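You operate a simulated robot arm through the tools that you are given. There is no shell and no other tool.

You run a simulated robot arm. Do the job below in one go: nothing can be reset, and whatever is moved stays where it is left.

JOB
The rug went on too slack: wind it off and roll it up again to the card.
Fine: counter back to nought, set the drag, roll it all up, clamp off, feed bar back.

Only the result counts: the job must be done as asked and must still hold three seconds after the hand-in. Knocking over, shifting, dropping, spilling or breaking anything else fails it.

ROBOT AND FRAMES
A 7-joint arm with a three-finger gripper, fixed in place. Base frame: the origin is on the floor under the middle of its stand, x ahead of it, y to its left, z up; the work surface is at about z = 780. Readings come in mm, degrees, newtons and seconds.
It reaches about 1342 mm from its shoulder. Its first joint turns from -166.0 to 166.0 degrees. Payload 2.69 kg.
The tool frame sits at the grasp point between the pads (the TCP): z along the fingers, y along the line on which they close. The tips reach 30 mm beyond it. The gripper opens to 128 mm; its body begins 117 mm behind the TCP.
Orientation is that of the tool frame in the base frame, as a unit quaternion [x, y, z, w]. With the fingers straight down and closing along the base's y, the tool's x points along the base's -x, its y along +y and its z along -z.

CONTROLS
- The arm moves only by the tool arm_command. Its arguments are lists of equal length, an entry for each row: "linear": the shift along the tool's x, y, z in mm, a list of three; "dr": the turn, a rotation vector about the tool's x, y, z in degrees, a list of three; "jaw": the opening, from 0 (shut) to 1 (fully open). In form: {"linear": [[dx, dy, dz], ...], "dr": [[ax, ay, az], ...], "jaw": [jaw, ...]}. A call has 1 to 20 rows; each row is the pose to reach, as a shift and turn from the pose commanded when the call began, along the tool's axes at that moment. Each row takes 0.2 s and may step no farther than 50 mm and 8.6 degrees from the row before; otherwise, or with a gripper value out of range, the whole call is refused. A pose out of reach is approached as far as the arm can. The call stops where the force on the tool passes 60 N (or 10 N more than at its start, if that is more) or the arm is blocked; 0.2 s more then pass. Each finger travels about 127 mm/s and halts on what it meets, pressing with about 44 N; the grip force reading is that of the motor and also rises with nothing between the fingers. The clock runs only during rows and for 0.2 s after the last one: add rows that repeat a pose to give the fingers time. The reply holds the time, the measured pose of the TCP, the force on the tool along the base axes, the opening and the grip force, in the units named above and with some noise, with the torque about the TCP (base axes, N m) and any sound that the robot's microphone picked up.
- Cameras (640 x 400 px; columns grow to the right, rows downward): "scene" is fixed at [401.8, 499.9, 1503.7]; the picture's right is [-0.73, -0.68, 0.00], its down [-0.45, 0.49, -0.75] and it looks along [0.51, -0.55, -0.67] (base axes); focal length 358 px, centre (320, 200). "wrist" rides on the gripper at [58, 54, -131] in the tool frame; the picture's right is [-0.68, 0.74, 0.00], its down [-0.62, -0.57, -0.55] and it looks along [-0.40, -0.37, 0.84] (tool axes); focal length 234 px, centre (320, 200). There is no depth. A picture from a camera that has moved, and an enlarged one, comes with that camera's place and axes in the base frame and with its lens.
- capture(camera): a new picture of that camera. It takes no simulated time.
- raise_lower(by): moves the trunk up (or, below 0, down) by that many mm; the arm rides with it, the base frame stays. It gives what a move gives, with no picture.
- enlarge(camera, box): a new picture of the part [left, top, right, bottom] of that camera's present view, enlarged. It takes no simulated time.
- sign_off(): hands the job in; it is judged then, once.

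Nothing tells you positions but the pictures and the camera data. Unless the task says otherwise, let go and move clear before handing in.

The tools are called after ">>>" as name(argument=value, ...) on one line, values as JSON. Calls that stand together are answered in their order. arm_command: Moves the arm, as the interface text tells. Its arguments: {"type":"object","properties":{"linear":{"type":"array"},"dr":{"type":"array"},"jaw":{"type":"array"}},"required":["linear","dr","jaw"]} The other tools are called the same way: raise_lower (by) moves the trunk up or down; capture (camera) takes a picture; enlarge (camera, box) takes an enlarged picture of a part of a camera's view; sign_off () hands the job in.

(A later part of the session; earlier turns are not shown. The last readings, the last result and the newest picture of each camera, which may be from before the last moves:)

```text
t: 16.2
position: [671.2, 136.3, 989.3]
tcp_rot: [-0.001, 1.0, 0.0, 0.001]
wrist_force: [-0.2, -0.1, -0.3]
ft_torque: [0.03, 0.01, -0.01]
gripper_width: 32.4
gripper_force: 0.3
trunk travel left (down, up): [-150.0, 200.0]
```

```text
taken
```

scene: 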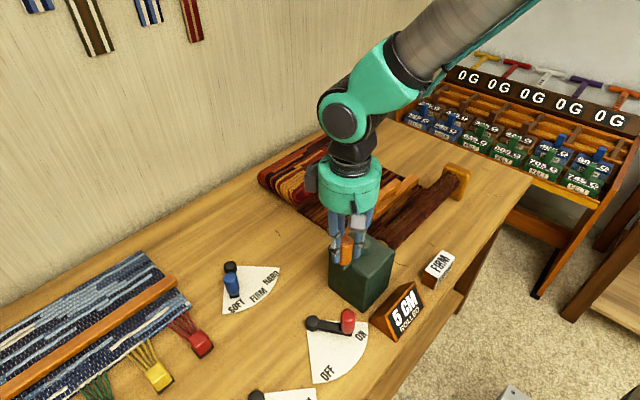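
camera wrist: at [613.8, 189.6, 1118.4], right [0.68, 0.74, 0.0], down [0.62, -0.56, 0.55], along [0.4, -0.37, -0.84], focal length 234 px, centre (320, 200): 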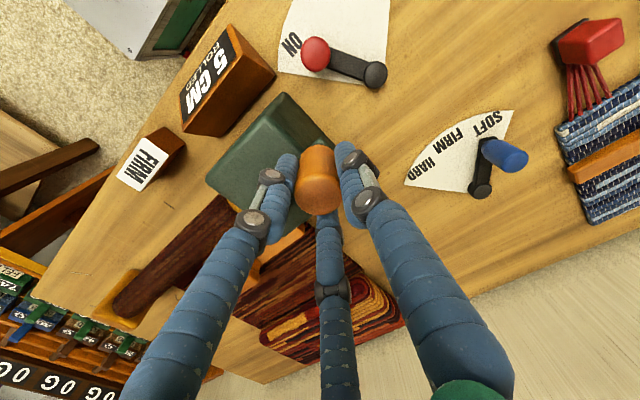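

Still 5 at about 186°. I'll use smaller steps now to catch the change to 0.

>>> arm_command(linear=[[-6.3, -1, 0], [-12.4, -2.7, 0], [-18.3, -4.9, 0]], dr=[[0, 0, 0], [0, 0, 0], [0, 0, 0]], jaw=[0.25, 0.25, 0.25])

>>> enlarge(camera="scene", box=[320, 190, 480, 350])

```text
t: 17.0
position: [690.3, 132.7, 989.1]
tcp_rot: [0.0, 1.0, 0.001, 0.001]
wrist_force: [0.9, 5.0, -0.2]
ft_torque: [0.13, -0.04, -0.03]
gripper_width: 35.7
gripper_force: 2.6
trunk travel left (down, up): [-150.0, 200.0]
```

```text
2.50 times, centred on (400, 270) of scene
camera zoom: at [401.8, 499.9, 1503.7], right [-0.73, -0.68, 0.0], down [-0.45, 0.49, -0.75], along [0.51, -0.55, -0.67], focal length 894 px, centre (120, 25)
```

zoom: 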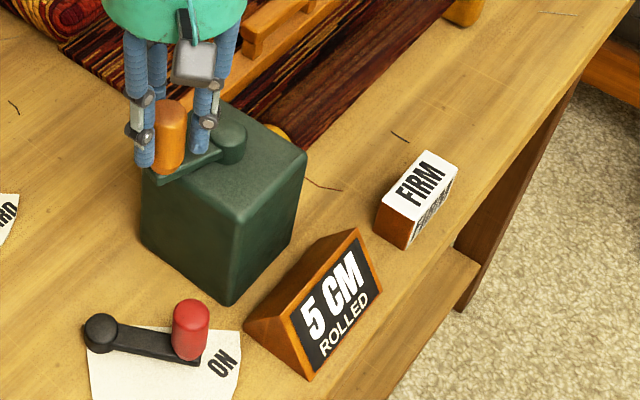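

Still 5 at about 204°, with a slight 5 N side force as the knob leans on a finger. I'll continue.

>>> arm_command(linear=[[-5.7, -2.9, 0], [-11, -6.4, 0], [-15.9, -10.3, 0]], dr=[[0, 0, 0], [0, 0, 0], [0, 0, 0]], jaw=[0.25, 0.25, 0.25])

>>> enlarge(camera="scene", box=[320, 190, 480, 350])

>>> capture(camera="wrist")

```text
t: 17.8
position: [706.6, 122.0, 990.3]
tcp_rot: [-0.001, 1.0, 0.001, 0.001]
wrist_force: [4.3, 5.2, -3.2]
ft_torque: [0.07, 0.06, 0.01]
gripper_width: 33.8
gripper_force: 9.2
trunk travel left (down, up): [-150.0, 200.0]
```

```text
2.50 times, centred on (400, 270) of scene
camera zoom: at [401.8, 499.9, 1503.7], right [-0.73, -0.68, 0.0], down [-0.45, 0.49, -0.75], along [0.51, -0.55, -0.67], focal length 894 px, centre (120, 25)
```

zoom: 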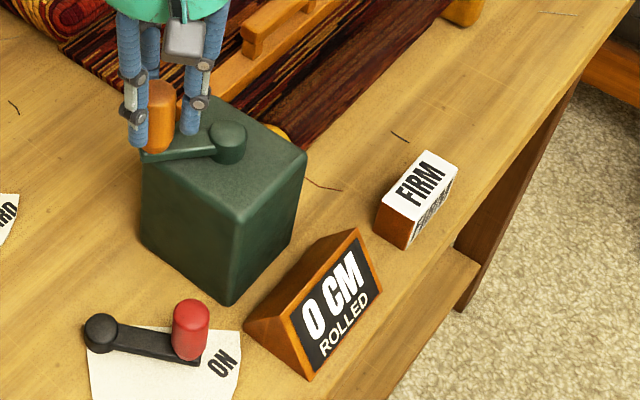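

```text
taken
camera wrist: at [648.9, 174.1, 1119.0], right [0.68, 0.74, 0.0], down [0.62, -0.56, 0.55], along [0.4, -0.37, -0.84], focal length 234 px, centre (320, 200)
```

wrist: 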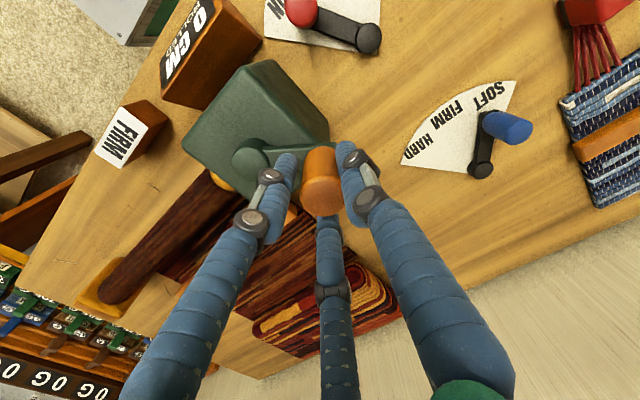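

The counter reads 0 at about 222°. It shows only 5 cm steps, so true nought is probably a bit further. I'll creep on and watch for a stop.

>>> arm_command(linear=[[-4.5, -4.5, 0], [-8.4, -9.4, 0], [-11.9, -14.7, 0]], dr=[[0, 0, 0], [0, 0, 0], [0, 0, 0]], jaw=[0.25, 0.25, 0.25])

>>> enlarge(camera="scene", box=[320, 190, 480, 350])

>>> capture(camera="wrist")

```text
t: 18.6
position: [719.1, 107.5, 988.5]
tcp_rot: [0.0, 1.0, 0.0, 0.001]
wrist_force: [1.8, -0.9, 0.2]
ft_torque: [-0.02, 0.07, 0.01]
gripper_width: 33.1
gripper_force: 45.0
trunk travel left (down, up): [-150.0, 200.0]
```

```text
2.50 times, centred on (400, 270) of scene
camera zoom: at [401.8, 499.9, 1503.7], right [-0.73, -0.68, 0.0], down [-0.45, 0.49, -0.75], along [0.51, -0.55, -0.67], focal length 894 px, centre (120, 25)
```

zoom: 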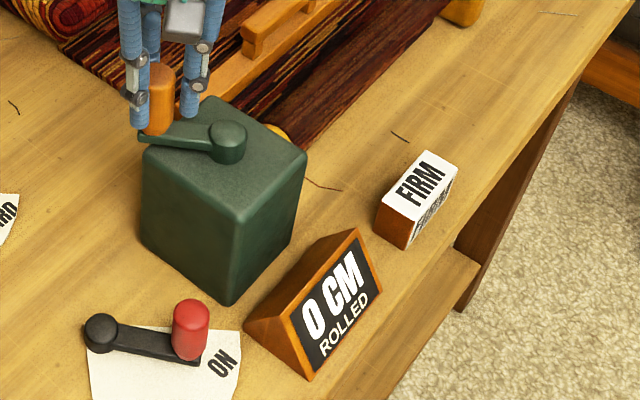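

```text
taken
camera wrist: at [660.9, 159.7, 1119.2], right [0.68, 0.74, 0.0], down [0.62, -0.56, 0.55], along [0.4, -0.37, -0.84], focal length 234 px, centre (320, 200)
```

wrist: 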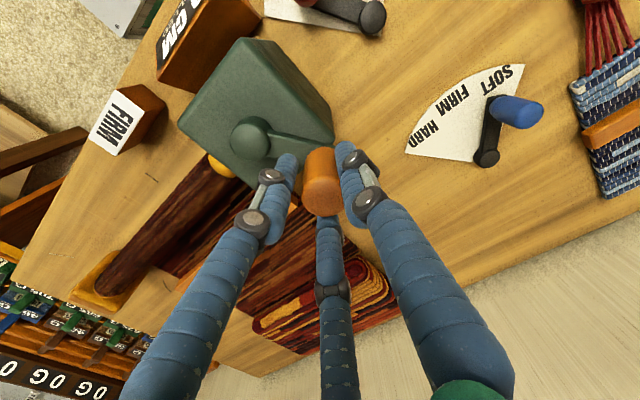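

At 240° it still reads 0 with no firm stop. I'll do another small step and watch the force and the roll.

>>> arm_command(linear=[[-2.9, -5.7, 0], [-5.1, -11.6, 0], [-6.8, -17.7, 0]], dr=[[0, 0, 0], [0, 0, 0], [0, 0, 0]], jaw=[0.26, 0.26, 0.26])

>>> enlarge(camera="scene", box=[320, 190, 480, 350])

>>> enlarge(camera="scene", box=[240, 100, 480, 260])

>>> capture(camera="wrist")

```text
t: 19.4
position: [725.9, 89.5, 990.0]
tcp_rot: [0.0, 1.0, 0.0, 0.0]
wrist_force: [1.7, -0.1, -3.0]
ft_torque: [0.01, 0.09, 0.0]
gripper_width: 34.6
gripper_force: 8.4
trunk travel left (down, up): [-150.0, 200.0]
```

```text
2.50 times, centred on (400, 270) of scene
camera zoom: at [401.8, 499.9, 1503.7], right [-0.73, -0.68, 0.0], down [-0.45, 0.49, -0.75], along [0.51, -0.55, -0.67], focal length 894 px, centre (120, 25)
```

zoom: 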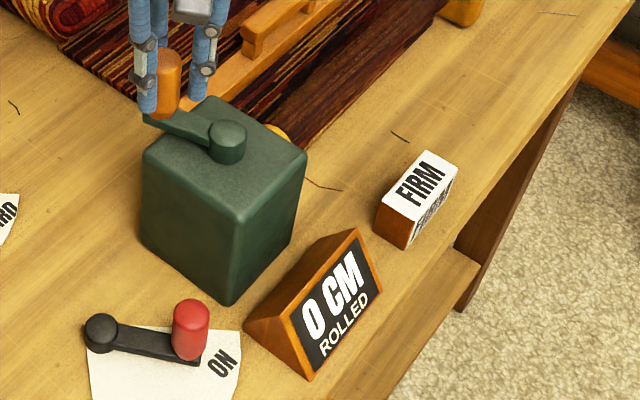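

```text
2.50 times, centred on (360, 180) of scene
camera zoom: at [401.8, 499.9, 1503.7], right [-0.73, -0.68, 0.0], down [-0.45, 0.49, -0.75], along [0.51, -0.55, -0.67], focal length 894 px, centre (220, 250)
```

zoom: 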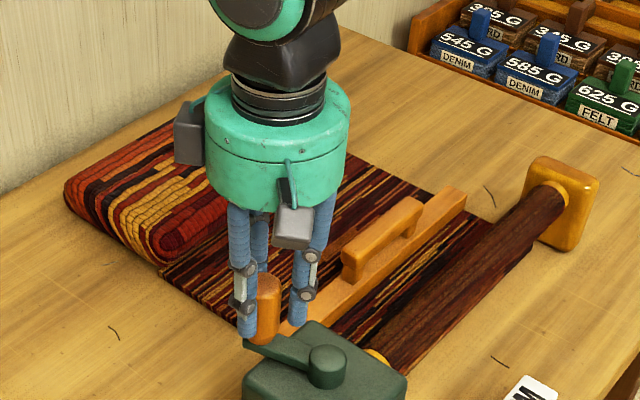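

```text
taken
camera wrist: at [667.7, 142.1, 1119.7], right [0.68, 0.74, 0.0], down [0.62, -0.57, 0.55], along [0.4, -0.37, -0.84], focal length 234 px, centre (320, 200)
```

wrist: 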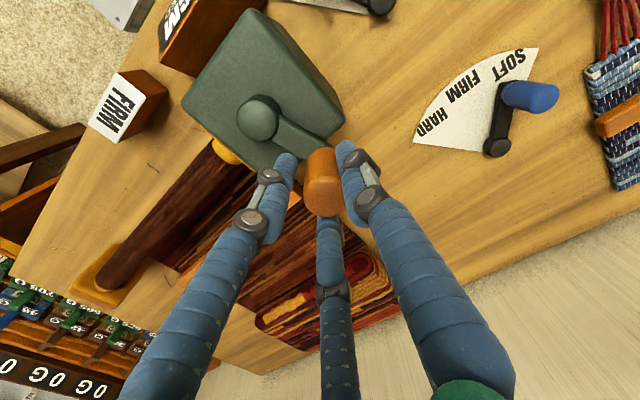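

The roll is visibly thinner and the counter stays at 0, with no stop at about 258°. I'll creep a little further.

>>> arm_command(linear=[[-1, -6.3, 0], [-1.3, -12.6, 0], [-1, -18.9, 0]], dr=[[0, 0, 0], [0, 0, 0], [0, 0, 0]], jaw=[0.26, 0.26, 0.26])

>>> enlarge(camera="scene", box=[320, 190, 480, 350])

>>> enlarge(camera="scene", box=[240, 100, 480, 260])

>>> capture(camera="wrist")

```text
t: 20.2
position: [727.4, 68.7, 989.8]
tcp_rot: [-0.001, 1.0, 0.0, 0.0]
wrist_force: [6.2, -0.6, -2.8]
ft_torque: [-0.07, 0.06, -0.08]
gripper_width: 35.3
gripper_force: 8.7
trunk travel left (down, up): [-150.0, 200.0]
```

```text
2.50 times, centred on (400, 270) of scene
camera zoom: at [401.8, 499.9, 1503.7], right [-0.73, -0.68, 0.0], down [-0.45, 0.49, -0.75], along [0.51, -0.55, -0.67], focal length 894 px, centre (120, 25)
```

zoom: 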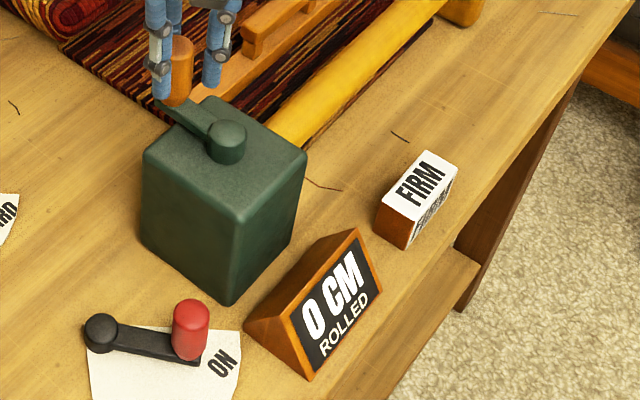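

```text
2.50 times, centred on (360, 180) of scene
camera zoom: at [401.8, 499.9, 1503.7], right [-0.73, -0.68, 0.0], down [-0.45, 0.49, -0.75], along [0.51, -0.55, -0.67], focal length 894 px, centre (220, 250)
```

zoom: 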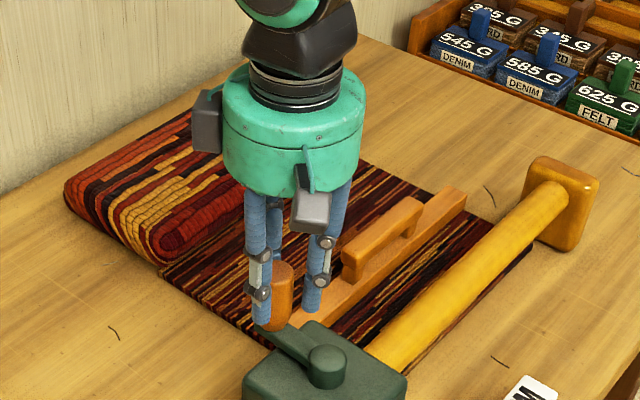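

```text
taken
camera wrist: at [668.8, 122.6, 1120.2], right [0.68, 0.74, 0.0], down [0.62, -0.57, 0.55], along [0.4, -0.37, -0.84], focal length 234 px, centre (320, 200)
```

wrist: 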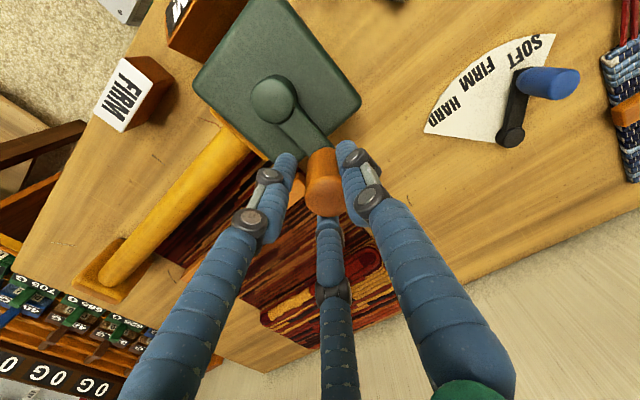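

The roller is now bare and the counter reads 0, so the rug is fully wound off. I'll make one more small nudge to check for an end stop.

>>> arm_command(linear=[[0.5, -4.2, 0], [1.5, -8.3, 0], [1.5, -8.3, 0]], dr=[[0, 0, 0], [0, 0, 0], [0, 0, 0]], jaw=[0.26, 0.26, 0.26])

>>> enlarge(camera="wrist", box=[200, 60, 440, 240])

>>> enlarge(camera="scene", box=[280, 160, 440, 350])

```text
t: 21.0
position: [725.8, 62.2, 989.5]
tcp_rot: [0.0, 1.0, 0.0, 0.001]
wrist_force: [1.8, -0.8, 2.2]
ft_torque: [-0.09, 0.15, 0.02]
gripper_width: 35.0
gripper_force: 27.6
trunk travel left (down, up): [-150.0, 200.0]
```

```text
2.22 times, centred on (320, 150) of wrist
camera zoom: at [668.1, 114.5, 1119.7], right [0.68, 0.74, 0.0], down [0.62, -0.56, 0.55], along [0.4, -0.37, -0.84], focal length 520 px, centre (320, 311)
```

zoom: 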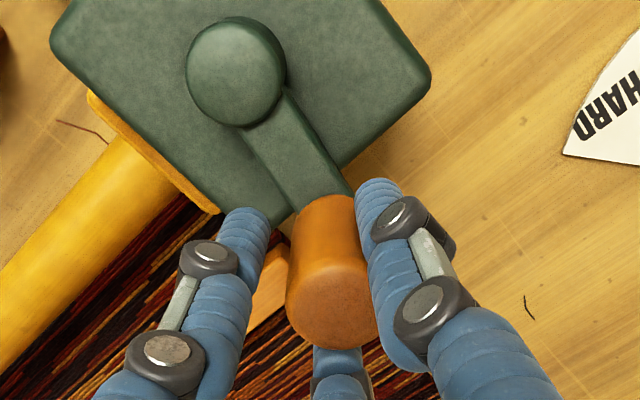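

```text
2.11 times, centred on (360, 255) of scene
camera zoom: at [401.8, 499.9, 1503.7], right [-0.73, -0.68, 0.0], down [-0.45, 0.49, -0.75], along [0.51, -0.55, -0.67], focal length 753 px, centre (236, 84)
```

zoom: 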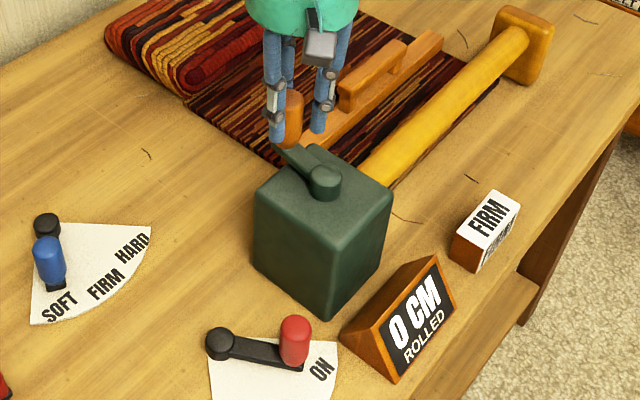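

Everything is wound off, with a bare roller and the counter at 0. I'll release the crank, lift, and go and look at the drag lever.

>>> arm_command(linear=[[0, 0, 0], [0, 0, 0], [0, 0, 0], [0, 0, -45], [0, 0, -90], [0, 0, -115], [-4, 42, -115], [-8, 84, -115], [-12, 126, -115], [-16, 168, -115], [-20, 210, -115], [-24, 252, -115], [-27, 294, -115], [-27, 334, -115]], dr=[[0, 0, 0], [0, 0, 0], [0, 0, 0], [0, 0, 0], [0, 0, 0], [0, 0, 0], [0, 0, 0], [0, 0, 0], [0, 0, 0], [0, 0, 0], [0, 0, 0], [0, 0, 0], [0, 0, 0], [0, 0, 0]], jaw=[0.5, 0.8, 1, 1, 1, 1, 1, 1, 1, 1, 1, 1, 1, 1])

>>> capture(camera="wrist")

>>> capture(camera="scene")

```text
t: 24.0
position: [752.6, 395.1, 1102.6]
tcp_rot: [-0.001, 1.0, 0.0, 0.001]
wrist_force: [-0.2, -0.7, -0.3]
ft_torque: [0.01, -0.01, 0.03]
gripper_width: 127.9
gripper_force: 0.0
trunk travel left (down, up): [-150.0, 200.0]
```

```text
taken
camera wrist: at [694.6, 447.6, 1232.7], right [0.68, 0.74, 0.0], down [0.62, -0.57, 0.55], along [0.4, -0.37, -0.84], focal length 234 px, centre (320, 200)
```

wrist: 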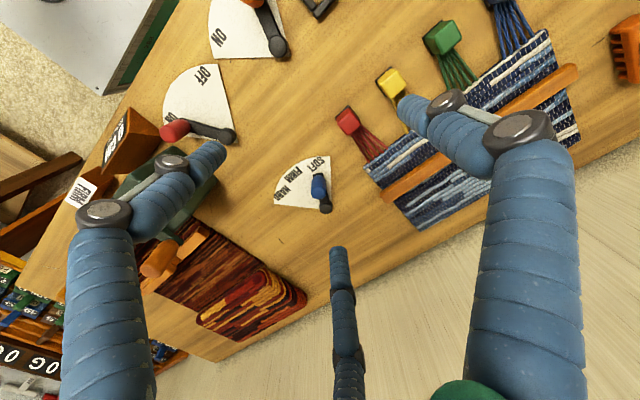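

```text
taken
```

scene: 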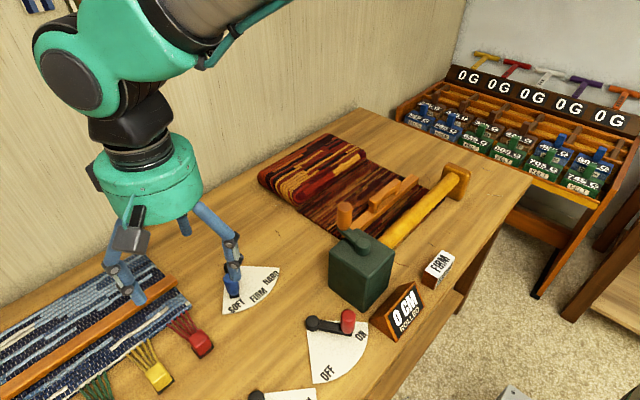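

The counter holds at 0. Next I'll zoom in on the drag lever.

>>> enlarge(camera="wrist", box=[260, 140, 350, 230])

>>> enlarge(camera="wrist", box=[90, 40, 290, 200])

```text
4.44 times, centred on (305, 185) of wrist
camera zoom: at [694.6, 447.6, 1232.7], right [0.68, 0.74, 0.0], down [0.62, -0.57, 0.55], along [0.4, -0.37, -0.84], focal length 1041 px, centre (387, 267)
```

zoom: 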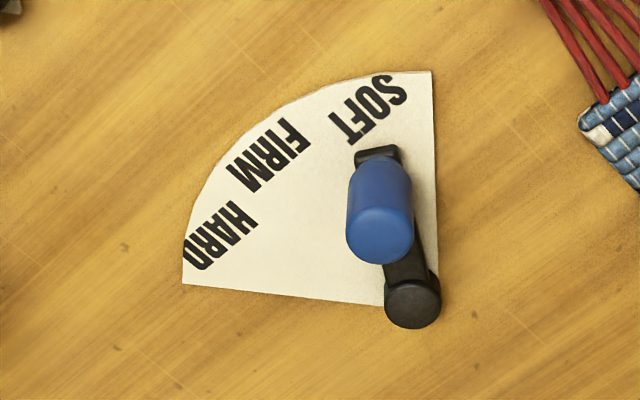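

```text
2.50 times, centred on (190, 120) of wrist
camera zoom: at [694.6, 447.6, 1232.7], right [0.68, 0.74, 0.0], down [0.62, -0.57, 0.55], along [0.4, -0.37, -0.84], focal length 585 px, centre (645, 400)
```

zoom: 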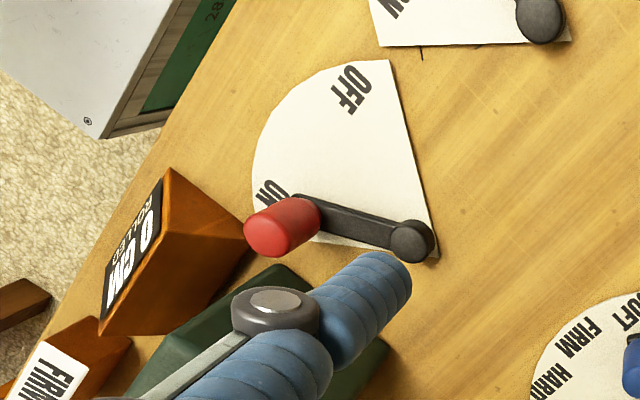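

The drag lever pivots near (925, 251). Its blue knob is at about (857, 293), z 800–867, and FIRM is the middle position, straight toward −x. I'll move above the knob with a medium opening.

>>> arm_command(linear=[[-26, -26, 25], [-53, -52, 50], [-79, -77, 75], [-105.5, -103.2, 100], [-105.5, -103.2, 140], [-105.5, -103.2, 180]], dr=[[0, 0, 0], [0, 0, 0], [0, 0, 0], [0, 0, 0], [0, 0, 0], [0, 0, 0]], jaw=[1, 0.8, 0.65, 0.65, 0.65, 0.65])

>>> capture(camera="wrist")

>>> enlarge(camera="scene", box=[160, 180, 320, 330])

```text
t: 25.4
position: [857.1, 291.5, 924.9]
tcp_rot: [0.0, 1.0, 0.0, 0.001]
wrist_force: [-0.1, 0.3, 1.2]
ft_torque: [0.0, 0.02, 0.03]
gripper_width: 83.2
gripper_force: 0.0
trunk travel left (down, up): [-150.0, 200.0]
```

```text
taken
camera wrist: at [799.9, 344.9, 1055.9], right [0.68, 0.74, 0.0], down [0.62, -0.57, 0.55], along [0.41, -0.37, -0.84], focal length 234 px, centre (320, 200)
```

wrist: 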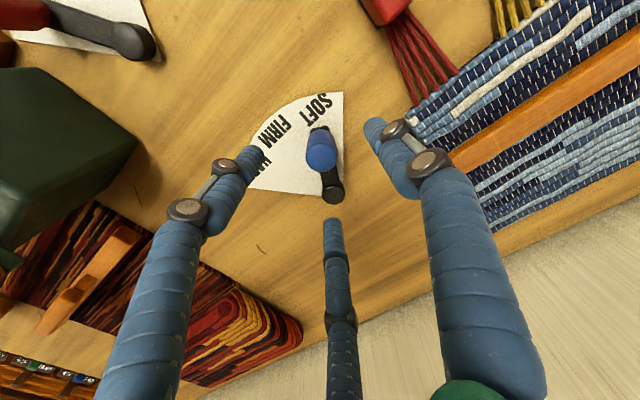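

```text
2.67 times, centred on (240, 255) of scene
camera zoom: at [401.8, 499.9, 1503.7], right [-0.73, -0.68, 0.0], down [-0.45, 0.49, -0.75], along [0.51, -0.55, -0.67], focal length 954 px, centre (533, 53)
```

zoom: 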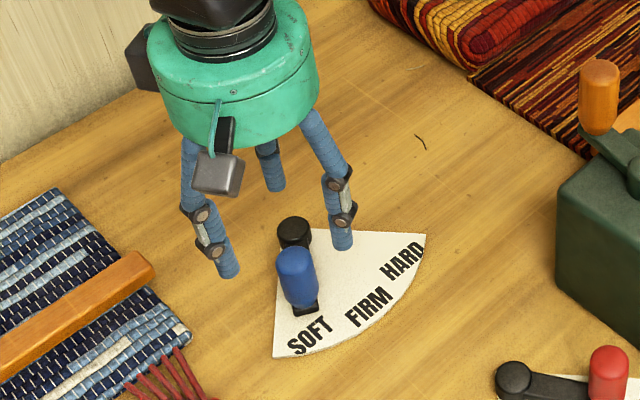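

The knob is centred at (858, 294). I'll lower, close snugly around it, and check before moving it.

>>> arm_command(linear=[[0, 2, 40], [0, 2, 78], [0, 2, 78], [0, 2, 78], [0, 2, 78]], dr=[[0, 0, 0], [0, 0, 0], [0, 0, 0], [0, 0, 0], [0, 0, 0]], jaw=[0.65, 0.65, 0.45, 0.27, 0.27])

>>> enlarge(camera="wrist", box=[220, 60, 460, 240])

>>> enlarge(camera="scene", box=[160, 180, 320, 330])

```text
t: 26.6
position: [858.7, 294.0, 848.6]
tcp_rot: [0.0, 1.0, 0.001, 0.001]
wrist_force: [10.6, -4.2, 1.7]
ft_torque: [-0.2, -0.35, 0.06]
gripper_width: 42.9
gripper_force: 5.9
trunk travel left (down, up): [-150.0, 200.0]
```

```text
2.22 times, centred on (340, 150) of wrist
camera zoom: at [801.8, 346.3, 978.8], right [0.68, 0.74, 0.0], down [0.62, -0.57, 0.55], along [0.41, -0.37, -0.84], focal length 520 px, centre (276, 311)
```

zoom: 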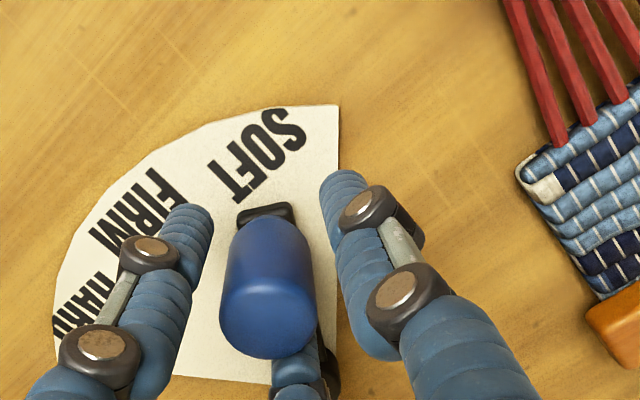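

```text
2.67 times, centred on (240, 255) of scene
camera zoom: at [401.8, 499.9, 1503.7], right [-0.73, -0.68, 0.0], down [-0.45, 0.49, -0.75], along [0.51, -0.55, -0.67], focal length 954 px, centre (533, 53)
```

zoom: 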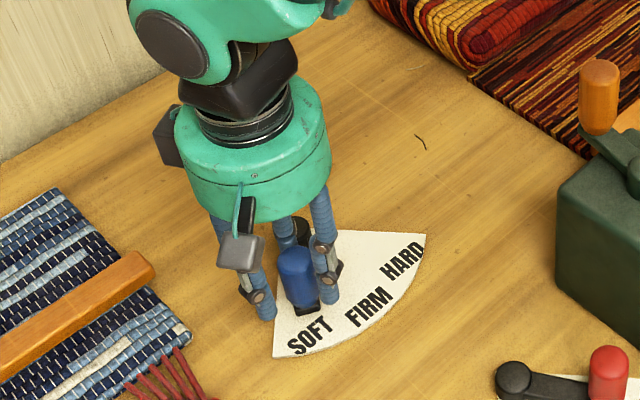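

One finger touched the knob first, so the knob is a few mm toward +x −y of my centre. I'll shift to it and let the cage close.

>>> arm_command(linear=[[-2.5, -2, 0], [-5, -4, 0], [-5, -4, 0], [-5, -4, 0]], dr=[[0, 0, 0], [0, 0, 0], [0, 0, 0], [0, 0, 0]], jaw=[0.35, 0.3, 0.27, 0.27])

>>> enlarge(camera="wrist", box=[220, 60, 460, 240])

```text
t: 27.6
position: [863.0, 292.4, 847.5]
tcp_rot: [-0.001, 1.0, 0.0, 0.0]
wrist_force: [0.3, -1.0, -0.1]
ft_torque: [-0.02, -0.02, 0.01]
gripper_width: 35.0
gripper_force: 0.6
trunk travel left (down, up): [-150.0, 200.0]
```

```text
2.22 times, centred on (340, 150) of wrist
camera zoom: at [805.5, 343.6, 977.0], right [0.68, 0.74, 0.0], down [0.62, -0.56, 0.55], along [0.4, -0.37, -0.84], focal length 520 px, centre (276, 311)
```

zoom: 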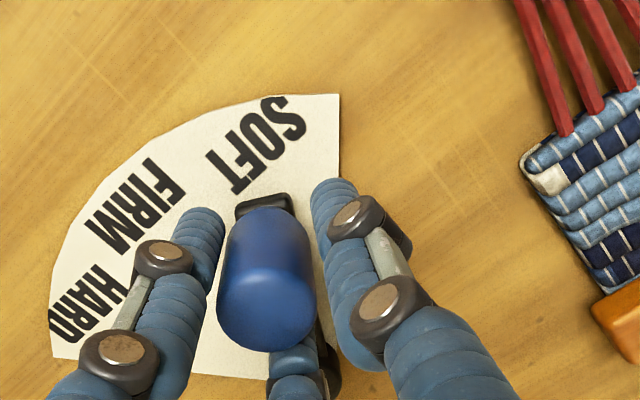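

The cage is loose and free around the drag knob. I'll swing it to FIRM along its arc about the pivot.

>>> arm_command(linear=[[4, -7.1, 0], [7, -14.2, 0], [9.6, -22.9, 0], [10.9, -30.5, 0], [11.5, -39.5, 0], [11.5, -39.5, 0]], dr=[[0, 0, 0], [0, 0, 0], [0, 0, 0], [0, 0, 0], [0, 0, 0], [0, 0, 0]], jaw=[0.27, 0.27, 0.27, 0.27, 0.27, 0.27])

>>> enlarge(camera="wrist", box=[220, 60, 460, 240])

>>> enlarge(camera="scene", box=[160, 180, 320, 330])

```text
t: 29.0
position: [850.8, 251.7, 847.5]
tcp_rot: [0.0, 1.0, 0.0, 0.0]
wrist_force: [0.0, -0.8, -0.1]
ft_torque: [0.01, 0.03, 0.03]
gripper_width: 34.7
gripper_force: 0.0
trunk travel left (down, up): [-150.0, 200.0]
```

```text
2.22 times, centred on (340, 150) of wrist
camera zoom: at [793.5, 304.1, 976.9], right [0.68, 0.74, 0.0], down [0.62, -0.57, 0.55], along [0.4, -0.37, -0.84], focal length 520 px, centre (276, 311)
```

zoom: 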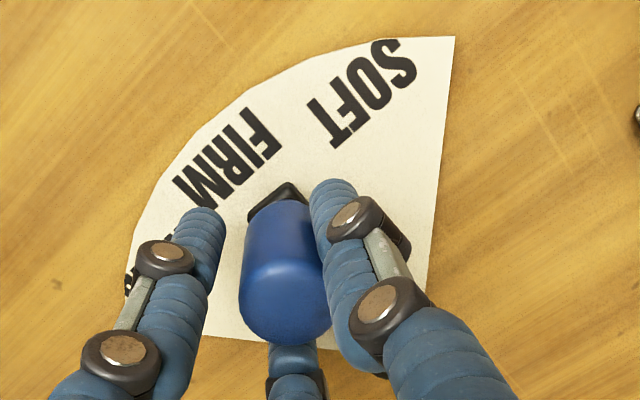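

```text
2.67 times, centred on (240, 255) of scene
camera zoom: at [401.8, 499.9, 1503.7], right [-0.73, -0.68, 0.0], down [-0.45, 0.49, -0.75], along [0.51, -0.55, -0.67], focal length 954 px, centre (533, 53)
```

zoom: 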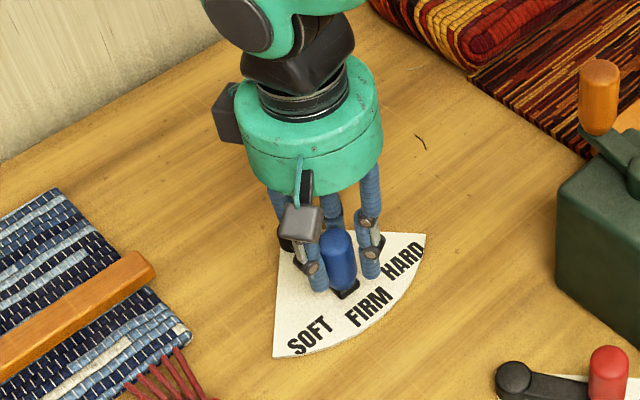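

The lever is close to FIRM but lags within the cage slack. I'll push about 4 mm more, then open, lift and check.

>>> arm_command(linear=[[0, -2, 0], [0, -4.2, 0], [0, -4.2, 0], [0, -4.2, 0]], dr=[[0, 0, 0], [0, 0, 0], [0, 0, 0], [0, 0, 0]], jaw=[0.27, 0.27, 0.27, 0.27])

>>> arm_command(linear=[[0, 2, 0], [0, 2, 0], [0, 2, 0], [0, 2, -40], [0, 2, -80]], dr=[[0, 0, 0], [0, 0, 0], [0, 0, 0], [0, 0, 0], [0, 0, 0]], jaw=[0.4, 0.6, 0.65, 0.65, 0.65])

>>> enlarge(camera="wrist", box=[220, 60, 460, 240])

>>> enlarge(camera="scene", box=[160, 180, 320, 330])

```text
t: 30.0
position: [850.5, 247.8, 847.0]
tcp_rot: [0.0, 1.0, 0.0, 0.0]
wrist_force: [-0.2, 0.9, -0.1]
ft_torque: [0.03, 0.03, 0.0]
gripper_width: 34.9
gripper_force: 0.2
trunk travel left (down, up): [-150.0, 200.0]
```

```text
t: 31.2
position: [852.1, 250.9, 926.2]
tcp_rot: [-0.001, 1.0, 0.001, 0.0]
wrist_force: [0.2, -1.0, 0.0]
ft_torque: [0.02, -0.01, 0.0]
gripper_width: 83.3
gripper_force: 0.1
trunk travel left (down, up): [-150.0, 200.0]
```

```text
2.22 times, centred on (340, 150) of wrist
camera zoom: at [793.8, 303.5, 1057.1], right [0.68, 0.74, 0.0], down [0.62, -0.56, 0.55], along [0.4, -0.37, -0.84], focal length 520 px, centre (276, 311)
```

zoom: 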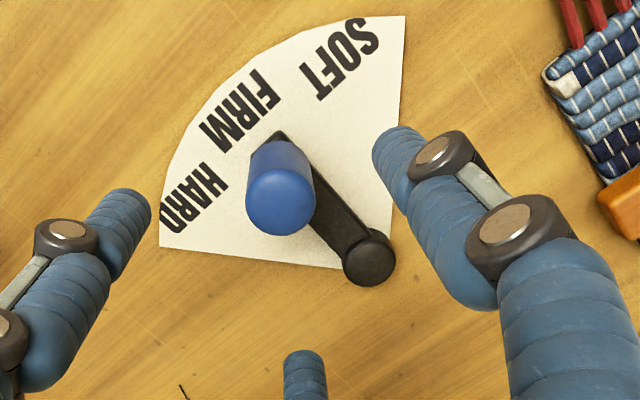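

```text
2.67 times, centred on (240, 255) of scene
camera zoom: at [401.8, 499.9, 1503.7], right [-0.73, -0.68, 0.0], down [-0.45, 0.49, -0.75], along [0.51, -0.55, -0.67], focal length 954 px, centre (533, 53)
```

zoom: 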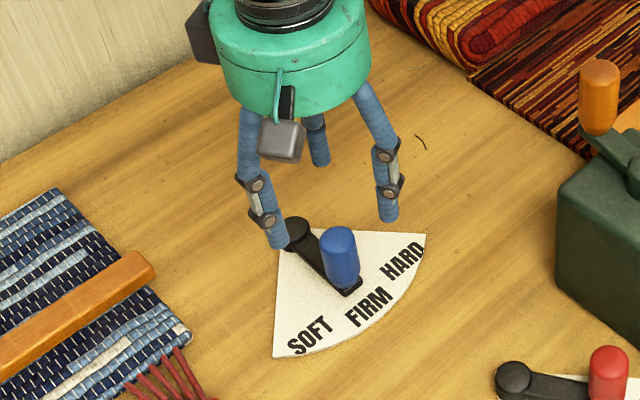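

The lever sits about 3–4° short of the FIRM centre. I'll lower again, cage the knob and push it a few mm further.

>>> arm_command(linear=[[0, 3, 40], [0, 3, 80], [0, 3, 80], [0, 3, 80], [0, 0, 80], [0, -3, 80], [0, -6, 80], [0, -6, 80]], dr=[[0, 0, 0], [0, 0, 0], [0, 0, 0], [0, 0, 0], [0, 0, 0], [0, 0, 0], [0, 0, 0], [0, 0, 0]], jaw=[0.65, 0.65, 0.45, 0.27, 0.27, 0.27, 0.27, 0.27])

>>> arm_command(linear=[[0, 2, 0], [0, 2, 0], [0, 2, 0], [0, 2, -40], [0, 2, -80]], dr=[[0, 0, 0], [0, 0, 0], [0, 0, 0], [0, 0, 0], [0, 0, 0]], jaw=[0.4, 0.6, 0.65, 0.65, 0.65])

>>> enlarge(camera="wrist", box=[220, 60, 460, 240])

>>> enlarge(camera="scene", box=[160, 180, 320, 330])

```text
t: 33.0
position: [852.5, 243.8, 844.5]
tcp_rot: [0.001, 1.0, 0.001, 0.0]
wrist_force: [-1.5, 2.5, -0.2]
ft_torque: [0.08, 0.04, 0.05]
gripper_width: 36.4
gripper_force: 1.5
trunk travel left (down, up): [-150.0, 200.0]
```

```text
t: 34.2
position: [851.7, 246.8, 925.8]
tcp_rot: [0.0, 1.0, -0.001, 0.0]
wrist_force: [1.0, 0.3, -0.9]
ft_torque: [0.04, -0.01, 0.0]
gripper_width: 83.3
gripper_force: 0.1
trunk travel left (down, up): [-150.0, 200.0]
```

```text
2.22 times, centred on (340, 150) of wrist
camera zoom: at [794.7, 298.4, 1057.3], right [0.68, 0.74, 0.0], down [0.62, -0.56, 0.55], along [0.4, -0.37, -0.84], focal length 520 px, centre (276, 311)
```

zoom: 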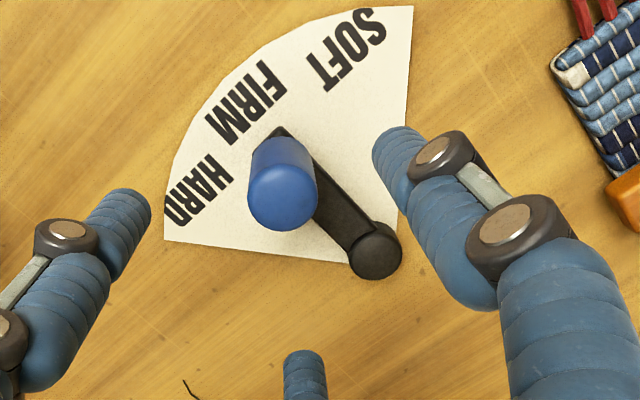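

```text
2.67 times, centred on (240, 255) of scene
camera zoom: at [401.8, 499.9, 1503.7], right [-0.73, -0.68, 0.0], down [-0.45, 0.49, -0.75], along [0.51, -0.55, -0.67], focal length 954 px, centre (533, 53)
```

zoom: 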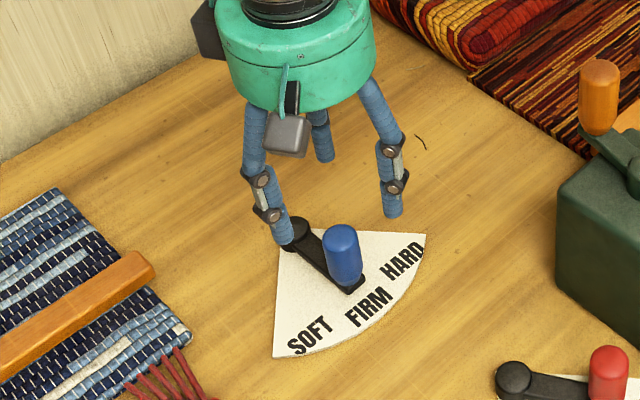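

The drag lever now points at FIRM. Next I'll return above the crank knob and find it again.

>>> arm_command(linear=[[0, 0, -45], [0, 0, -90], [0, 0, -130], [25, -37, -140], [50, -73, -140], [76, -110, -140], [101, -146, -140], [126, -183, -140]], dr=[[0, 0, 0], [0, 0, 0], [0, 0, 0], [0, 0, 0], [0, 0, 0], [0, 0, 0], [0, 0, 0], [0, 0, 0]], jaw=[0.65, 0.8, 1, 1, 1, 1, 1, 1])

>>> capture(camera="wrist")

>>> enlarge(camera="wrist", box=[220, 60, 460, 240])

>>> capture(camera="scene")

```text
t: 36.0
position: [725.2, 60.0, 1066.3]
tcp_rot: [0.0, 1.0, 0.0, 0.0]
wrist_force: [0.7, -0.3, -0.4]
ft_torque: [-0.02, 0.03, 0.01]
gripper_width: 127.7
gripper_force: 0.1
trunk travel left (down, up): [-150.0, 200.0]
```

```text
taken
camera wrist: at [667.3, 112.8, 1196.5], right [0.68, 0.74, 0.0], down [0.62, -0.56, 0.55], along [0.4, -0.37, -0.84], focal length 234 px, centre (320, 200)
```

wrist: 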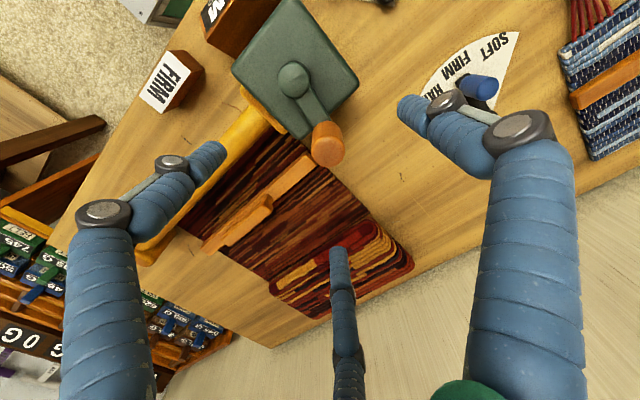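

```text
2.22 times, centred on (340, 150) of wrist
camera zoom: at [667.3, 112.8, 1196.5], right [0.68, 0.74, 0.0], down [0.62, -0.56, 0.55], along [0.4, -0.37, -0.84], focal length 520 px, centre (276, 311)
```

zoom: 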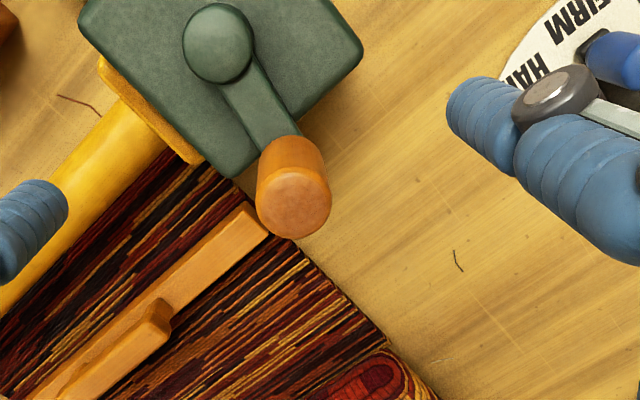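

```text
taken
```

scene: 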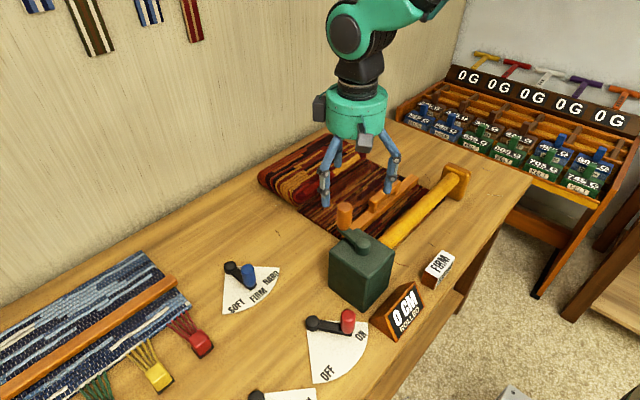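

The counter still reads 0 and the drag is at FIRM. The knob is at about (728, 67), 9° below the +x direction from the hub. I'll cage it snugly.

>>> arm_command(linear=[[-3, 4.5, 38], [-3, 4.5, 77], [-3, 4.5, 77], [-3, 4.5, 77], [-3, 4.5, 77], [-3, 4.5, 77]], dr=[[0, 0, 0], [0, 0, 0], [0, 0, 0], [0, 0, 0], [0, 0, 0], [0, 0, 0]], jaw=[1, 1, 0.7, 0.45, 0.27, 0.26])

>>> enlarge(camera="wrist", box=[220, 60, 460, 240])

```text
t: 37.4
position: [726.7, 64.9, 988.4]
tcp_rot: [0.001, 1.0, 0.0, 0.0]
wrist_force: [2.9, -1.4, -0.1]
ft_torque: [-0.01, -0.09, -0.01]
gripper_width: 35.2
gripper_force: 1.4
trunk travel left (down, up): [-150.0, 200.0]
```

```text
2.22 times, centred on (340, 150) of wrist
camera zoom: at [669.6, 118.0, 1119.2], right [0.68, 0.74, 0.0], down [0.62, -0.57, 0.55], along [0.4, -0.37, -0.84], focal length 520 px, centre (276, 311)
```

zoom: 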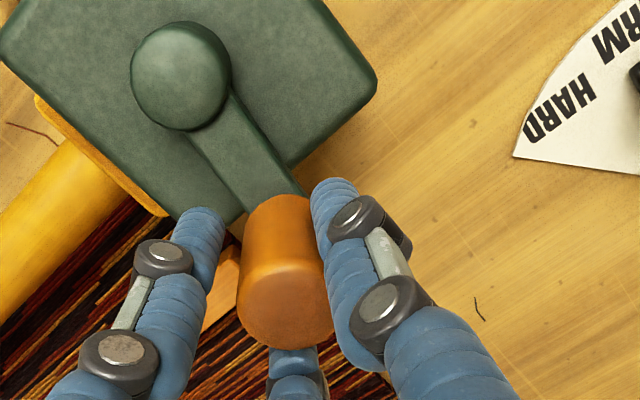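

The knob is caged. I'll start rolling up, counter-clockwise from above, for about 54°, then check.

>>> arm_command(linear=[[-0.75, 9.5, 0], [0, 19.1, 0], [2.2, 28.4, 0], [5.9, 37.2, 0], [10.9, 45.4, 0], [17.1, 52.7, 0]], dr=[[0, 0, 0], [0, 0, 0], [0, 0, 0], [0, 0, 0], [0, 0, 0], [0, 0, 0]], jaw=[0.25, 0.25, 0.25, 0.25, 0.25, 0.25])

>>> capture(camera="wrist")

>>> capture(camera="scene")

```text
t: 38.8
position: [711.1, 119.4, 989.0]
tcp_rot: [-0.001, 1.0, -0.001, -0.001]
wrist_force: [-0.4, 1.2, -0.9]
ft_torque: [0.02, 0.0, 0.01]
gripper_width: 33.0
gripper_force: 1.1
trunk travel left (down, up): [-150.0, 200.0]
```

```text
taken
camera wrist: at [652.4, 171.9, 1119.0], right [0.68, 0.74, 0.0], down [0.62, -0.56, 0.55], along [0.4, -0.37, -0.84], focal length 234 px, centre (320, 200)
```

wrist: 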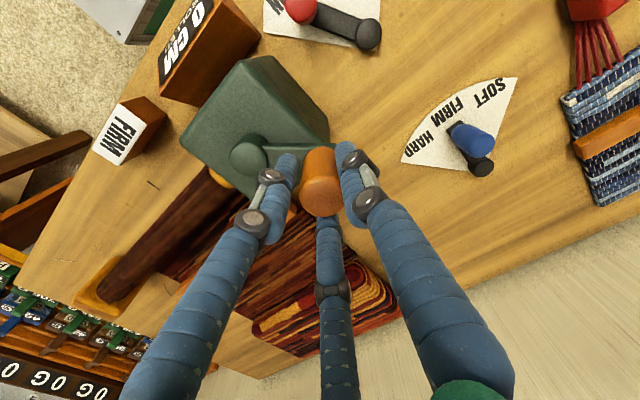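

```text
taken
```

scene: 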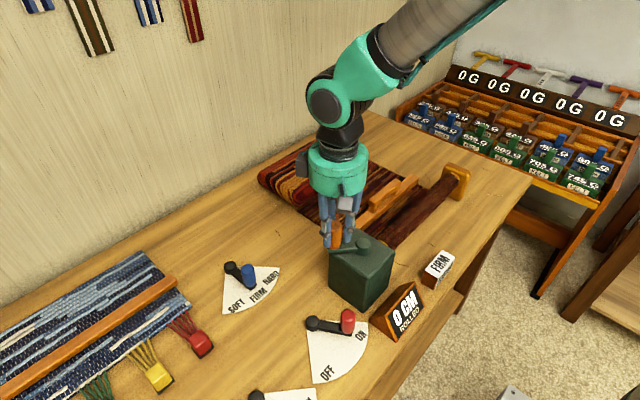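

The rug is taking onto the roller again. I'll continue for another 72°.

>>> arm_command(linear=[[7.2, 6.2, 0], [15.4, 11.2, 0], [24.3, 14.9, 0], [33.6, 17.1, 0], [43.1, 17.9, 0], [52.7, 17.1, 0], [62, 14.9, 0], [70.8, 11.2, 0]], dr=[[0, 0, 0], [0, 0, 0], [0, 0, 0], [0, 0, 0], [0, 0, 0], [0, 0, 0], [0, 0, 0], [0, 0, 0]], jaw=[0.25, 0.25, 0.25, 0.25, 0.25, 0.25, 0.25, 0.25])

>>> capture(camera="wrist")

>>> capture(camera="scene")

```text
t: 40.6
position: [639.8, 130.4, 989.2]
tcp_rot: [0.0, 1.0, 0.0, 0.0]
wrist_force: [0.2, -0.2, -0.3]
ft_torque: [-0.01, 0.01, 0.01]
gripper_width: 32.5
gripper_force: 0.5
trunk travel left (down, up): [-150.0, 200.0]
```

```text
taken
camera wrist: at [582.8, 183.1, 1119.5], right [0.68, 0.74, 0.0], down [0.62, -0.56, 0.55], along [0.4, -0.37, -0.84], focal length 234 px, centre (320, 200)
```

wrist: 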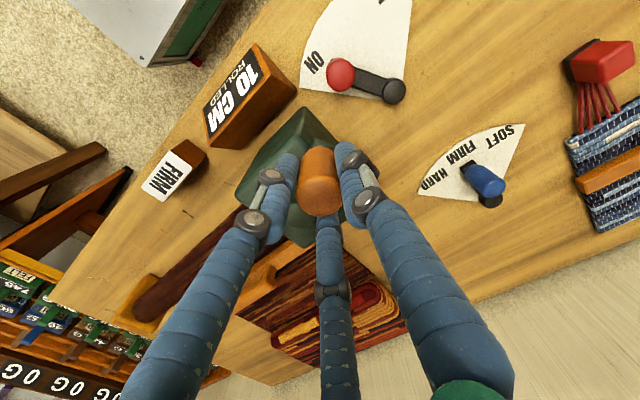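

```text
taken
```

scene: 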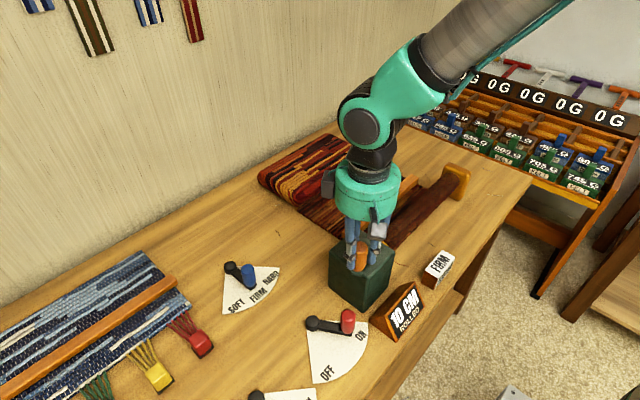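

It shows 10 cm with light forces and the feed bar unchanged. I'll continue another 72°.

>>> arm_command(linear=[[8.2, -5, 0], [15.4, -11.3, 0], [21.7, -18.5, 0], [26.7, -26.7, 0], [30.3, -35.5, 0], [32.6, -44.8, 0], [33.3, -54.4, 0], [32.6, -63.9, 0]], dr=[[0, 0, 0], [0, 0, 0], [0, 0, 0], [0, 0, 0], [0, 0, 0], [0, 0, 0], [0, 0, 0], [0, 0, 0]], jaw=[0.25, 0.25, 0.25, 0.25, 0.25, 0.25, 0.25, 0.25])

>>> capture(camera="wrist")

>>> capture(camera="scene")

```text
t: 42.4
position: [608.1, 67.3, 988.6]
tcp_rot: [-0.001, 1.0, 0.0, 0.0]
wrist_force: [0.5, 0.0, -0.5]
ft_torque: [-0.01, 0.06, -0.02]
gripper_width: 32.0
gripper_force: 0.1
trunk travel left (down, up): [-150.0, 200.0]
```

```text
taken
camera wrist: at [550.9, 119.0, 1119.0], right [0.68, 0.74, 0.0], down [0.62, -0.56, 0.55], along [0.4, -0.37, -0.84], focal length 234 px, centre (320, 200)
```

wrist: 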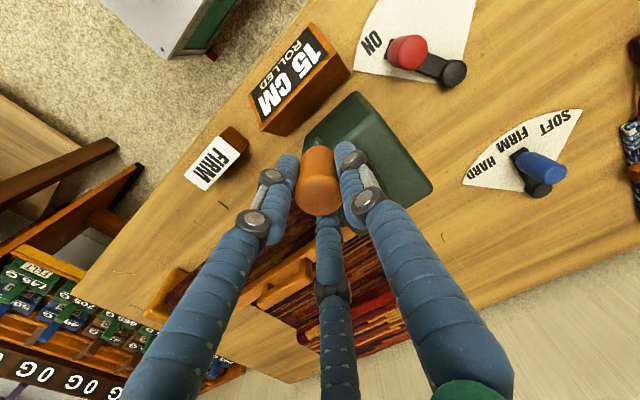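

```text
taken
```

scene: 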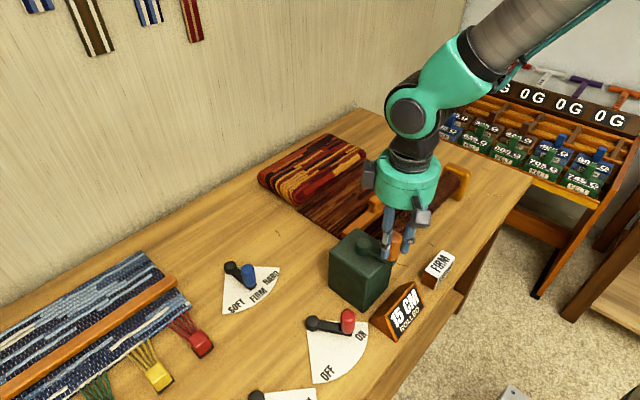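

It shows 15 cm. I'll continue another 72°.

>>> arm_command(linear=[[-2.25, -9.3, 0], [-5.9, -18.2, 0], [-10.9, -26.3, 0], [-17.1, -33.6, 0], [-24.4, -39.8, 0], [-32.6, -44.8, 0], [-41.4, -48.5, 0], [-50.7, -50.7, 0]], dr=[[0, 0, 0], [0, 0, 0], [0, 0, 0], [0, 0, 0], [0, 0, 0], [0, 0, 0], [0, 0, 0], [0, 0, 0]], jaw=[0.25, 0.25, 0.25, 0.25, 0.25, 0.25, 0.25, 0.25])

>>> capture(camera="wrist")

>>> capture(camera="scene")

```text
t: 44.2
position: [657.5, 13.4, 988.6]
tcp_rot: [-0.001, 1.0, 0.0, -0.002]
wrist_force: [-8.9, -29.8, -16.1]
ft_torque: [-0.8, 0.07, 0.1]
gripper_width: 33.0
gripper_force: 44.8
trunk travel left (down, up): [-150.0, 200.0]
```

```text
taken
camera wrist: at [600.0, 66.4, 1118.0], right [0.68, 0.74, 0.0], down [0.62, -0.57, 0.55], along [0.4, -0.37, -0.84], focal length 234 px, centre (320, 200)
```

wrist: 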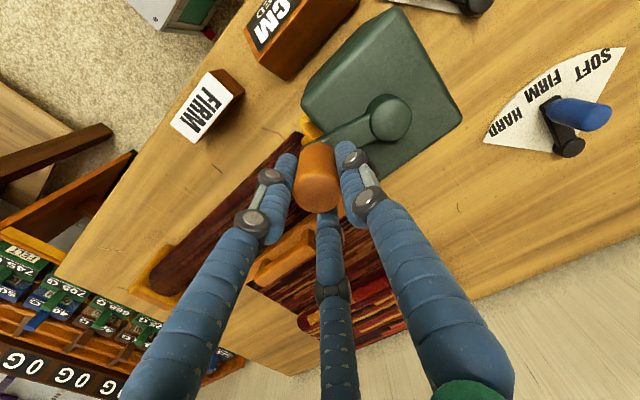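

```text
taken
```

scene: 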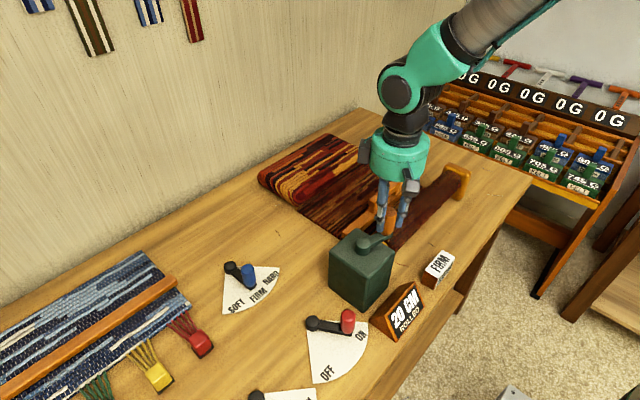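

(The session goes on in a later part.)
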